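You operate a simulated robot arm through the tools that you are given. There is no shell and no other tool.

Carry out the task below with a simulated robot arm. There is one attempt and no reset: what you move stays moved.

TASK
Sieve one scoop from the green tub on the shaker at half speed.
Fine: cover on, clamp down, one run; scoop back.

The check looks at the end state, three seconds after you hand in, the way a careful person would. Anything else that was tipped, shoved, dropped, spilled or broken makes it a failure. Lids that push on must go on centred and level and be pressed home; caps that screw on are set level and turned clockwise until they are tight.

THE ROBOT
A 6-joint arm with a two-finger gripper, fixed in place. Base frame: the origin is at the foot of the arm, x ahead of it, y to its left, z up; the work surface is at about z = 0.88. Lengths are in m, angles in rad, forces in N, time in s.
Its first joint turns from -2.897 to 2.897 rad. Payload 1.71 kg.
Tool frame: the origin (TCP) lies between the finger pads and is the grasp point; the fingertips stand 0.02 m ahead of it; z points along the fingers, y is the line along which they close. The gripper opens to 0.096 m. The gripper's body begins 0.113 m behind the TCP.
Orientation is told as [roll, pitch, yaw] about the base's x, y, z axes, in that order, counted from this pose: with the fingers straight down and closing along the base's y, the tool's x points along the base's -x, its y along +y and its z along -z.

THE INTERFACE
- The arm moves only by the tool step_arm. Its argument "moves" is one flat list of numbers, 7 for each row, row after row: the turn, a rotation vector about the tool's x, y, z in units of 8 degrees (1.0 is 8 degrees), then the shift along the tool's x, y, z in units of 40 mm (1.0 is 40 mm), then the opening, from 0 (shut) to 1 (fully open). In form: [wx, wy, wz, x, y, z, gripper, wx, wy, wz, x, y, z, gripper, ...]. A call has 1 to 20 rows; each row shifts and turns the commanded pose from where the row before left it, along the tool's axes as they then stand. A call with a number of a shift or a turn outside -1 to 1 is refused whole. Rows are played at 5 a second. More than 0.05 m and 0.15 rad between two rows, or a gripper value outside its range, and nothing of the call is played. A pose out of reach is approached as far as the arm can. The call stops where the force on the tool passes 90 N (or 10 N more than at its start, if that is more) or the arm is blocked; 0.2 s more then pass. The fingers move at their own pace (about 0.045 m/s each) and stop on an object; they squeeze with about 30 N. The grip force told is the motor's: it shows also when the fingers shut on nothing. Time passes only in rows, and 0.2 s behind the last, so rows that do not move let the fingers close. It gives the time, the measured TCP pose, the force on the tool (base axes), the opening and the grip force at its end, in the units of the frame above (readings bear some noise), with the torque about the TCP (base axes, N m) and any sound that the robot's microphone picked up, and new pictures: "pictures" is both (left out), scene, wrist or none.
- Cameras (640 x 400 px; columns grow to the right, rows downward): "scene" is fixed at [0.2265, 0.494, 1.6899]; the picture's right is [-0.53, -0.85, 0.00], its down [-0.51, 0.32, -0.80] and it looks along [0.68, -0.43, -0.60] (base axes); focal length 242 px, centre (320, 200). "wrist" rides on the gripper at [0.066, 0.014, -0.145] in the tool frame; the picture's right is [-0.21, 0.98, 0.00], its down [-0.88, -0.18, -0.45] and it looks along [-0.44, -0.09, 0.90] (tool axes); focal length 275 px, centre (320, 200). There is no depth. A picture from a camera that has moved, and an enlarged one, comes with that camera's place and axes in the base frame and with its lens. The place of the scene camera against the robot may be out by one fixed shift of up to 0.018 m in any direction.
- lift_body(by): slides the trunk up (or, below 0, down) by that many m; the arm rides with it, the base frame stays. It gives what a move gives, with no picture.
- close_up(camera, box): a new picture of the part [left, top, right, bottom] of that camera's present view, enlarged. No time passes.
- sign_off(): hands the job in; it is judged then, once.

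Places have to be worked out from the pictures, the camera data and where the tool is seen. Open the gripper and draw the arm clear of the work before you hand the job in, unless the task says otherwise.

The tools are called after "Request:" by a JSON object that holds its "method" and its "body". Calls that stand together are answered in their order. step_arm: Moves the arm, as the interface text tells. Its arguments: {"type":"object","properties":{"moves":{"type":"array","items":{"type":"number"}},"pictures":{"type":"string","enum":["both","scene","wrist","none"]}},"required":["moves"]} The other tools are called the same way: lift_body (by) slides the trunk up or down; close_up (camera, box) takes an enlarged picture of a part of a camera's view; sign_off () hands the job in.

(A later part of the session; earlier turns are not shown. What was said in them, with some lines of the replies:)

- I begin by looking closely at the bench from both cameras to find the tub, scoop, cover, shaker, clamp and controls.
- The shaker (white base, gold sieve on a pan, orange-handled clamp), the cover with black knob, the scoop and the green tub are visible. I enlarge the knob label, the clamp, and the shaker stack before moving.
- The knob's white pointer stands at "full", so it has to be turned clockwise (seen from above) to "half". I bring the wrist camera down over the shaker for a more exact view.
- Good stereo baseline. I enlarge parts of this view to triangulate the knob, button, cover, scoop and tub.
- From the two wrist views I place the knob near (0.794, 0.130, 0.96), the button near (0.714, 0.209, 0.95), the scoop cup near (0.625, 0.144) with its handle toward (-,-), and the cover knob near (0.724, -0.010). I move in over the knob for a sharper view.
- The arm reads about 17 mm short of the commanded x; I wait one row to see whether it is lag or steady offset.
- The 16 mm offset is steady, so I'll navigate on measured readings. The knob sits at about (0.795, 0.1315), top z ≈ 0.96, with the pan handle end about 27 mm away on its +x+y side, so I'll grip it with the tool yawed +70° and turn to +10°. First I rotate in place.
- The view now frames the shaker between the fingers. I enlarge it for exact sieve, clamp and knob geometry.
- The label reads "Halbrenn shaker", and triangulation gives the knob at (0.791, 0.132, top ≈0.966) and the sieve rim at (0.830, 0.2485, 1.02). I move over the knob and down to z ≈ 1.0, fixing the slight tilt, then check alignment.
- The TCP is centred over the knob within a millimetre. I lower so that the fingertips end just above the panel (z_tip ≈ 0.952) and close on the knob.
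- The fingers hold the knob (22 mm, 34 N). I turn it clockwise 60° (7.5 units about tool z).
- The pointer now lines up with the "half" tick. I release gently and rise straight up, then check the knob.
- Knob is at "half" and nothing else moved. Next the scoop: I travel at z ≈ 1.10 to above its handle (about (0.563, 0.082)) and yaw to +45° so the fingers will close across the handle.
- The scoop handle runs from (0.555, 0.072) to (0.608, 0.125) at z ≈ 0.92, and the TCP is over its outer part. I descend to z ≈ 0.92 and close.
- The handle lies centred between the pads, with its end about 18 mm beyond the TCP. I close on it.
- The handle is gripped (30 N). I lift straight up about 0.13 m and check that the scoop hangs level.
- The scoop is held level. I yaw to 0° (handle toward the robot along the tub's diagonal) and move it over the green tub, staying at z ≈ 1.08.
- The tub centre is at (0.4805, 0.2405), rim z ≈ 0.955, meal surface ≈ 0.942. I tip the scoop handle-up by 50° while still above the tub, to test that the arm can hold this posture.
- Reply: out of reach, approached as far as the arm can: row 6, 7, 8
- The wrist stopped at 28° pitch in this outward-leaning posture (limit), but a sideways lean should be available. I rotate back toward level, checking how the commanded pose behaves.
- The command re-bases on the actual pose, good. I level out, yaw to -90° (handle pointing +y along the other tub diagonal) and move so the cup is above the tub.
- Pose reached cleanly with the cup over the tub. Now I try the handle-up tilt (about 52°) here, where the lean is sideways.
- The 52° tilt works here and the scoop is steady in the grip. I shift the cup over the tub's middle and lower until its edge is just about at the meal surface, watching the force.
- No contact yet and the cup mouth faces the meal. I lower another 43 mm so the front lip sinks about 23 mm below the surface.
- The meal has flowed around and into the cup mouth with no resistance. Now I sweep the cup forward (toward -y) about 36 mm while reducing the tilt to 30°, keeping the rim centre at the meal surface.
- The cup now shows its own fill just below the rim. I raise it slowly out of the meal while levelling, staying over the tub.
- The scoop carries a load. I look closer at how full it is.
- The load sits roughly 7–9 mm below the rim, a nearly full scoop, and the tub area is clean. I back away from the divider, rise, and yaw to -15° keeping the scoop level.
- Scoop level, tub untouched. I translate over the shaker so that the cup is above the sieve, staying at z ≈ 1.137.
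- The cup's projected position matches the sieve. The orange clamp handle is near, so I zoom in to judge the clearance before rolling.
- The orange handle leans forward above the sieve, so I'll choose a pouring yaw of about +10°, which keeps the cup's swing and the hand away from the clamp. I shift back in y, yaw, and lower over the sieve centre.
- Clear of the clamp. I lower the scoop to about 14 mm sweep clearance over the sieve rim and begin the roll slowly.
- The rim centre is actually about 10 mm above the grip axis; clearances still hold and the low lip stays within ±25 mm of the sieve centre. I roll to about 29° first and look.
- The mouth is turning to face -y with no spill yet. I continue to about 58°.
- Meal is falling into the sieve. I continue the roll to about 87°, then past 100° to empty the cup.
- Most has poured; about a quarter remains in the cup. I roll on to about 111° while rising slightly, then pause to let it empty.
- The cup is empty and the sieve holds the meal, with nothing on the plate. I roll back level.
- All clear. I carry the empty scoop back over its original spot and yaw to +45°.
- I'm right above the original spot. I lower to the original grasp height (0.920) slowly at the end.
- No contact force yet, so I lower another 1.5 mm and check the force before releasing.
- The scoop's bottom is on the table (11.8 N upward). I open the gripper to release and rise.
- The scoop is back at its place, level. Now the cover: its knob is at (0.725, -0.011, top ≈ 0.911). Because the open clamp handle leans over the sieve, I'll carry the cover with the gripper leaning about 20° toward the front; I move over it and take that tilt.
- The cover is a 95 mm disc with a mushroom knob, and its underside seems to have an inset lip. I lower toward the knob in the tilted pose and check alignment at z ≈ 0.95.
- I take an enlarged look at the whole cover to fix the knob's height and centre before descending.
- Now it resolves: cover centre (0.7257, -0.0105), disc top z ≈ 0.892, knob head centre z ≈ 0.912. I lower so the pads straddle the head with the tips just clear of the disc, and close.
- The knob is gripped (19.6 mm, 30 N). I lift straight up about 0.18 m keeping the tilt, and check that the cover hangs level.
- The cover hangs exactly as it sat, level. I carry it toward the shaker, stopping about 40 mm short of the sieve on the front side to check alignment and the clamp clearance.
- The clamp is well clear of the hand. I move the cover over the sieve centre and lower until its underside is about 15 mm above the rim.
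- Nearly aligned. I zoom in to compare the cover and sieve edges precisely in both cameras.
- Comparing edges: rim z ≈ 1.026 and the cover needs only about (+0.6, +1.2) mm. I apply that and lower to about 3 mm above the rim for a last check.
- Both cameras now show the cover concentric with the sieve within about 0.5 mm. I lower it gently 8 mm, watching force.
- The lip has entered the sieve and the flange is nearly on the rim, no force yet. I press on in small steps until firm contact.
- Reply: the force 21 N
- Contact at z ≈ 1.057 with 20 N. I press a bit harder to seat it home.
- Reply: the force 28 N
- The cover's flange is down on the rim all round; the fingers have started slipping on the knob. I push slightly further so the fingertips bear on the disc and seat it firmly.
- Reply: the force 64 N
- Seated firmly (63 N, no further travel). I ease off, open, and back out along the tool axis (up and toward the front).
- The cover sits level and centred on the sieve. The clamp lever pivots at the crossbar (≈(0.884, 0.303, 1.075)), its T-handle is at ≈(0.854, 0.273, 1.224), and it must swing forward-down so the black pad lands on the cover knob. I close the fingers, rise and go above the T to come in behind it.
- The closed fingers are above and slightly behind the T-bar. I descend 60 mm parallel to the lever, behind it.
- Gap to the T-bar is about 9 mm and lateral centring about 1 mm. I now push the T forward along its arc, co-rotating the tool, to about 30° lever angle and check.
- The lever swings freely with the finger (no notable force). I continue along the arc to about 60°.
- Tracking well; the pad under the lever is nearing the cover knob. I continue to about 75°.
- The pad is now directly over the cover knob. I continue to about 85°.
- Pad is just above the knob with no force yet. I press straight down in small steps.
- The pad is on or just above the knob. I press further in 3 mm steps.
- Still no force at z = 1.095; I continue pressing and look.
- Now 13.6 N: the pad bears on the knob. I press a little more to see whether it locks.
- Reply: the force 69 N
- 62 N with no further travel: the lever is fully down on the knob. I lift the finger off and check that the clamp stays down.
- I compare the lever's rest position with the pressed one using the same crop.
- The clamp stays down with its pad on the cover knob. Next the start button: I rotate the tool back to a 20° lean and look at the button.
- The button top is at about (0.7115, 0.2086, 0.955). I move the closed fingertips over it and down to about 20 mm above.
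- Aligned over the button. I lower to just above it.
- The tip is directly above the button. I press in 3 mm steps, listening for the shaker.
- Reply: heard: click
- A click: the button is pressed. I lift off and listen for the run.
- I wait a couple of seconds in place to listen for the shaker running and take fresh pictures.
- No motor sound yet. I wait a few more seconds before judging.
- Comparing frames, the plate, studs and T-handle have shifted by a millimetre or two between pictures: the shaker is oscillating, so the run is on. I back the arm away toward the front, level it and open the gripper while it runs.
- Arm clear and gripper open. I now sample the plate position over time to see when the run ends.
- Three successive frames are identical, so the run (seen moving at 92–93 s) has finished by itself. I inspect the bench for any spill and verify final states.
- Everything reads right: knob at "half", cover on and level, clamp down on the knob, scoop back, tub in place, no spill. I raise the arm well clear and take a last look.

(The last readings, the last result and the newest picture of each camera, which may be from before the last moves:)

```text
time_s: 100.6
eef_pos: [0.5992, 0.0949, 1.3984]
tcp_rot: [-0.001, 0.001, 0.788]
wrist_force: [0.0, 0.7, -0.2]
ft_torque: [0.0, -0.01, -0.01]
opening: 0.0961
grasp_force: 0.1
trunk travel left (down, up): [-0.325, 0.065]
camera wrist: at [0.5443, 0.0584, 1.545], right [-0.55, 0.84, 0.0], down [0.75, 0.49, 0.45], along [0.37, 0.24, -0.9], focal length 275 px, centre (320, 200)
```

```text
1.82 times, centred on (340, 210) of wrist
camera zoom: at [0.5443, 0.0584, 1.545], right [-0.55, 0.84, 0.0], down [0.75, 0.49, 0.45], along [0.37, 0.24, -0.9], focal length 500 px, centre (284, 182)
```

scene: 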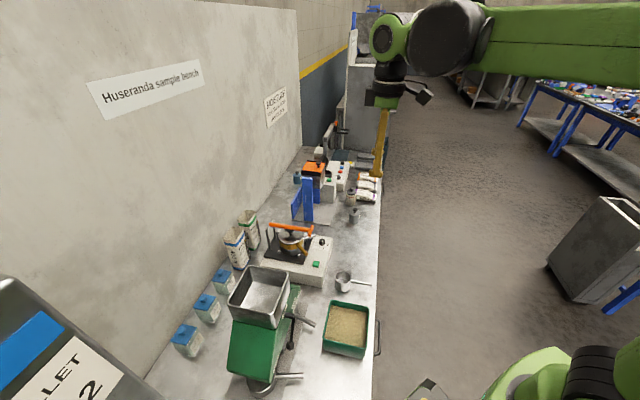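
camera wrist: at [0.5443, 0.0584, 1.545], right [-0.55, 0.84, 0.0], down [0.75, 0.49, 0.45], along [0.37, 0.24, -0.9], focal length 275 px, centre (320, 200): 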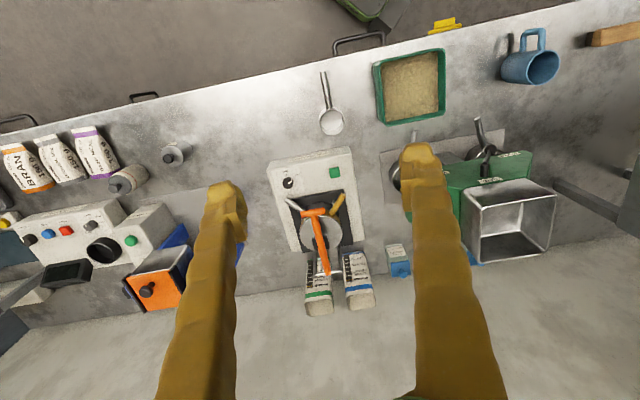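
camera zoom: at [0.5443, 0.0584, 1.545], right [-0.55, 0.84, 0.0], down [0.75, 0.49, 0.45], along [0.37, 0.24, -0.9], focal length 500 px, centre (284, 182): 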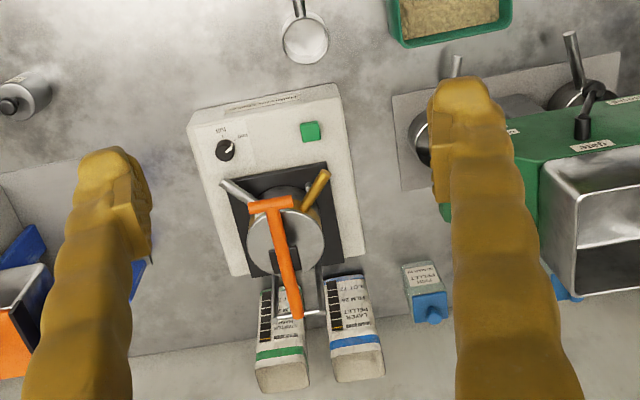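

The scene is still: shaker stopped, cover on and clamped, knob at "half", scoop back in its place, arm clear and gripper open. I hand the job in.

Request:
{"method": "sign_off", "body": {}}

```text
The job is handed in.
```

I sieved one scoop from the green tub on the shaker at half speed and handed the job in. I don't have the judge's result.

- **Speed:** I turned the knob from "full" to "half" before the run.
- **Scoop:** The one scoop went into the 3 mm sieve. It was about 80% full, a little short of level.
- **Cover:** It sits centred and level on the sieve, and I pressed it down with about 63 N.
- **Clamp:** It is down with its pad on the cover knob, and it stayed there after I let go. I heard no latch click.
- **Run:** I pressed the start button once and heard one click. I heard no motor. I take it that the shaker ran because the plate was about 1.5 mm off its rest position in the pictures from 92 and 93 s. By 94.8 s it was back, and it stayed still after that.
- **Scoop and bench:** The scoop is back in its original place, and I saw no spill on the bench. The gripper is open and the arm is clear of the work.

The two points I am least sure of are the scoop being slightly under full and the run being judged from pictures rather than sound.
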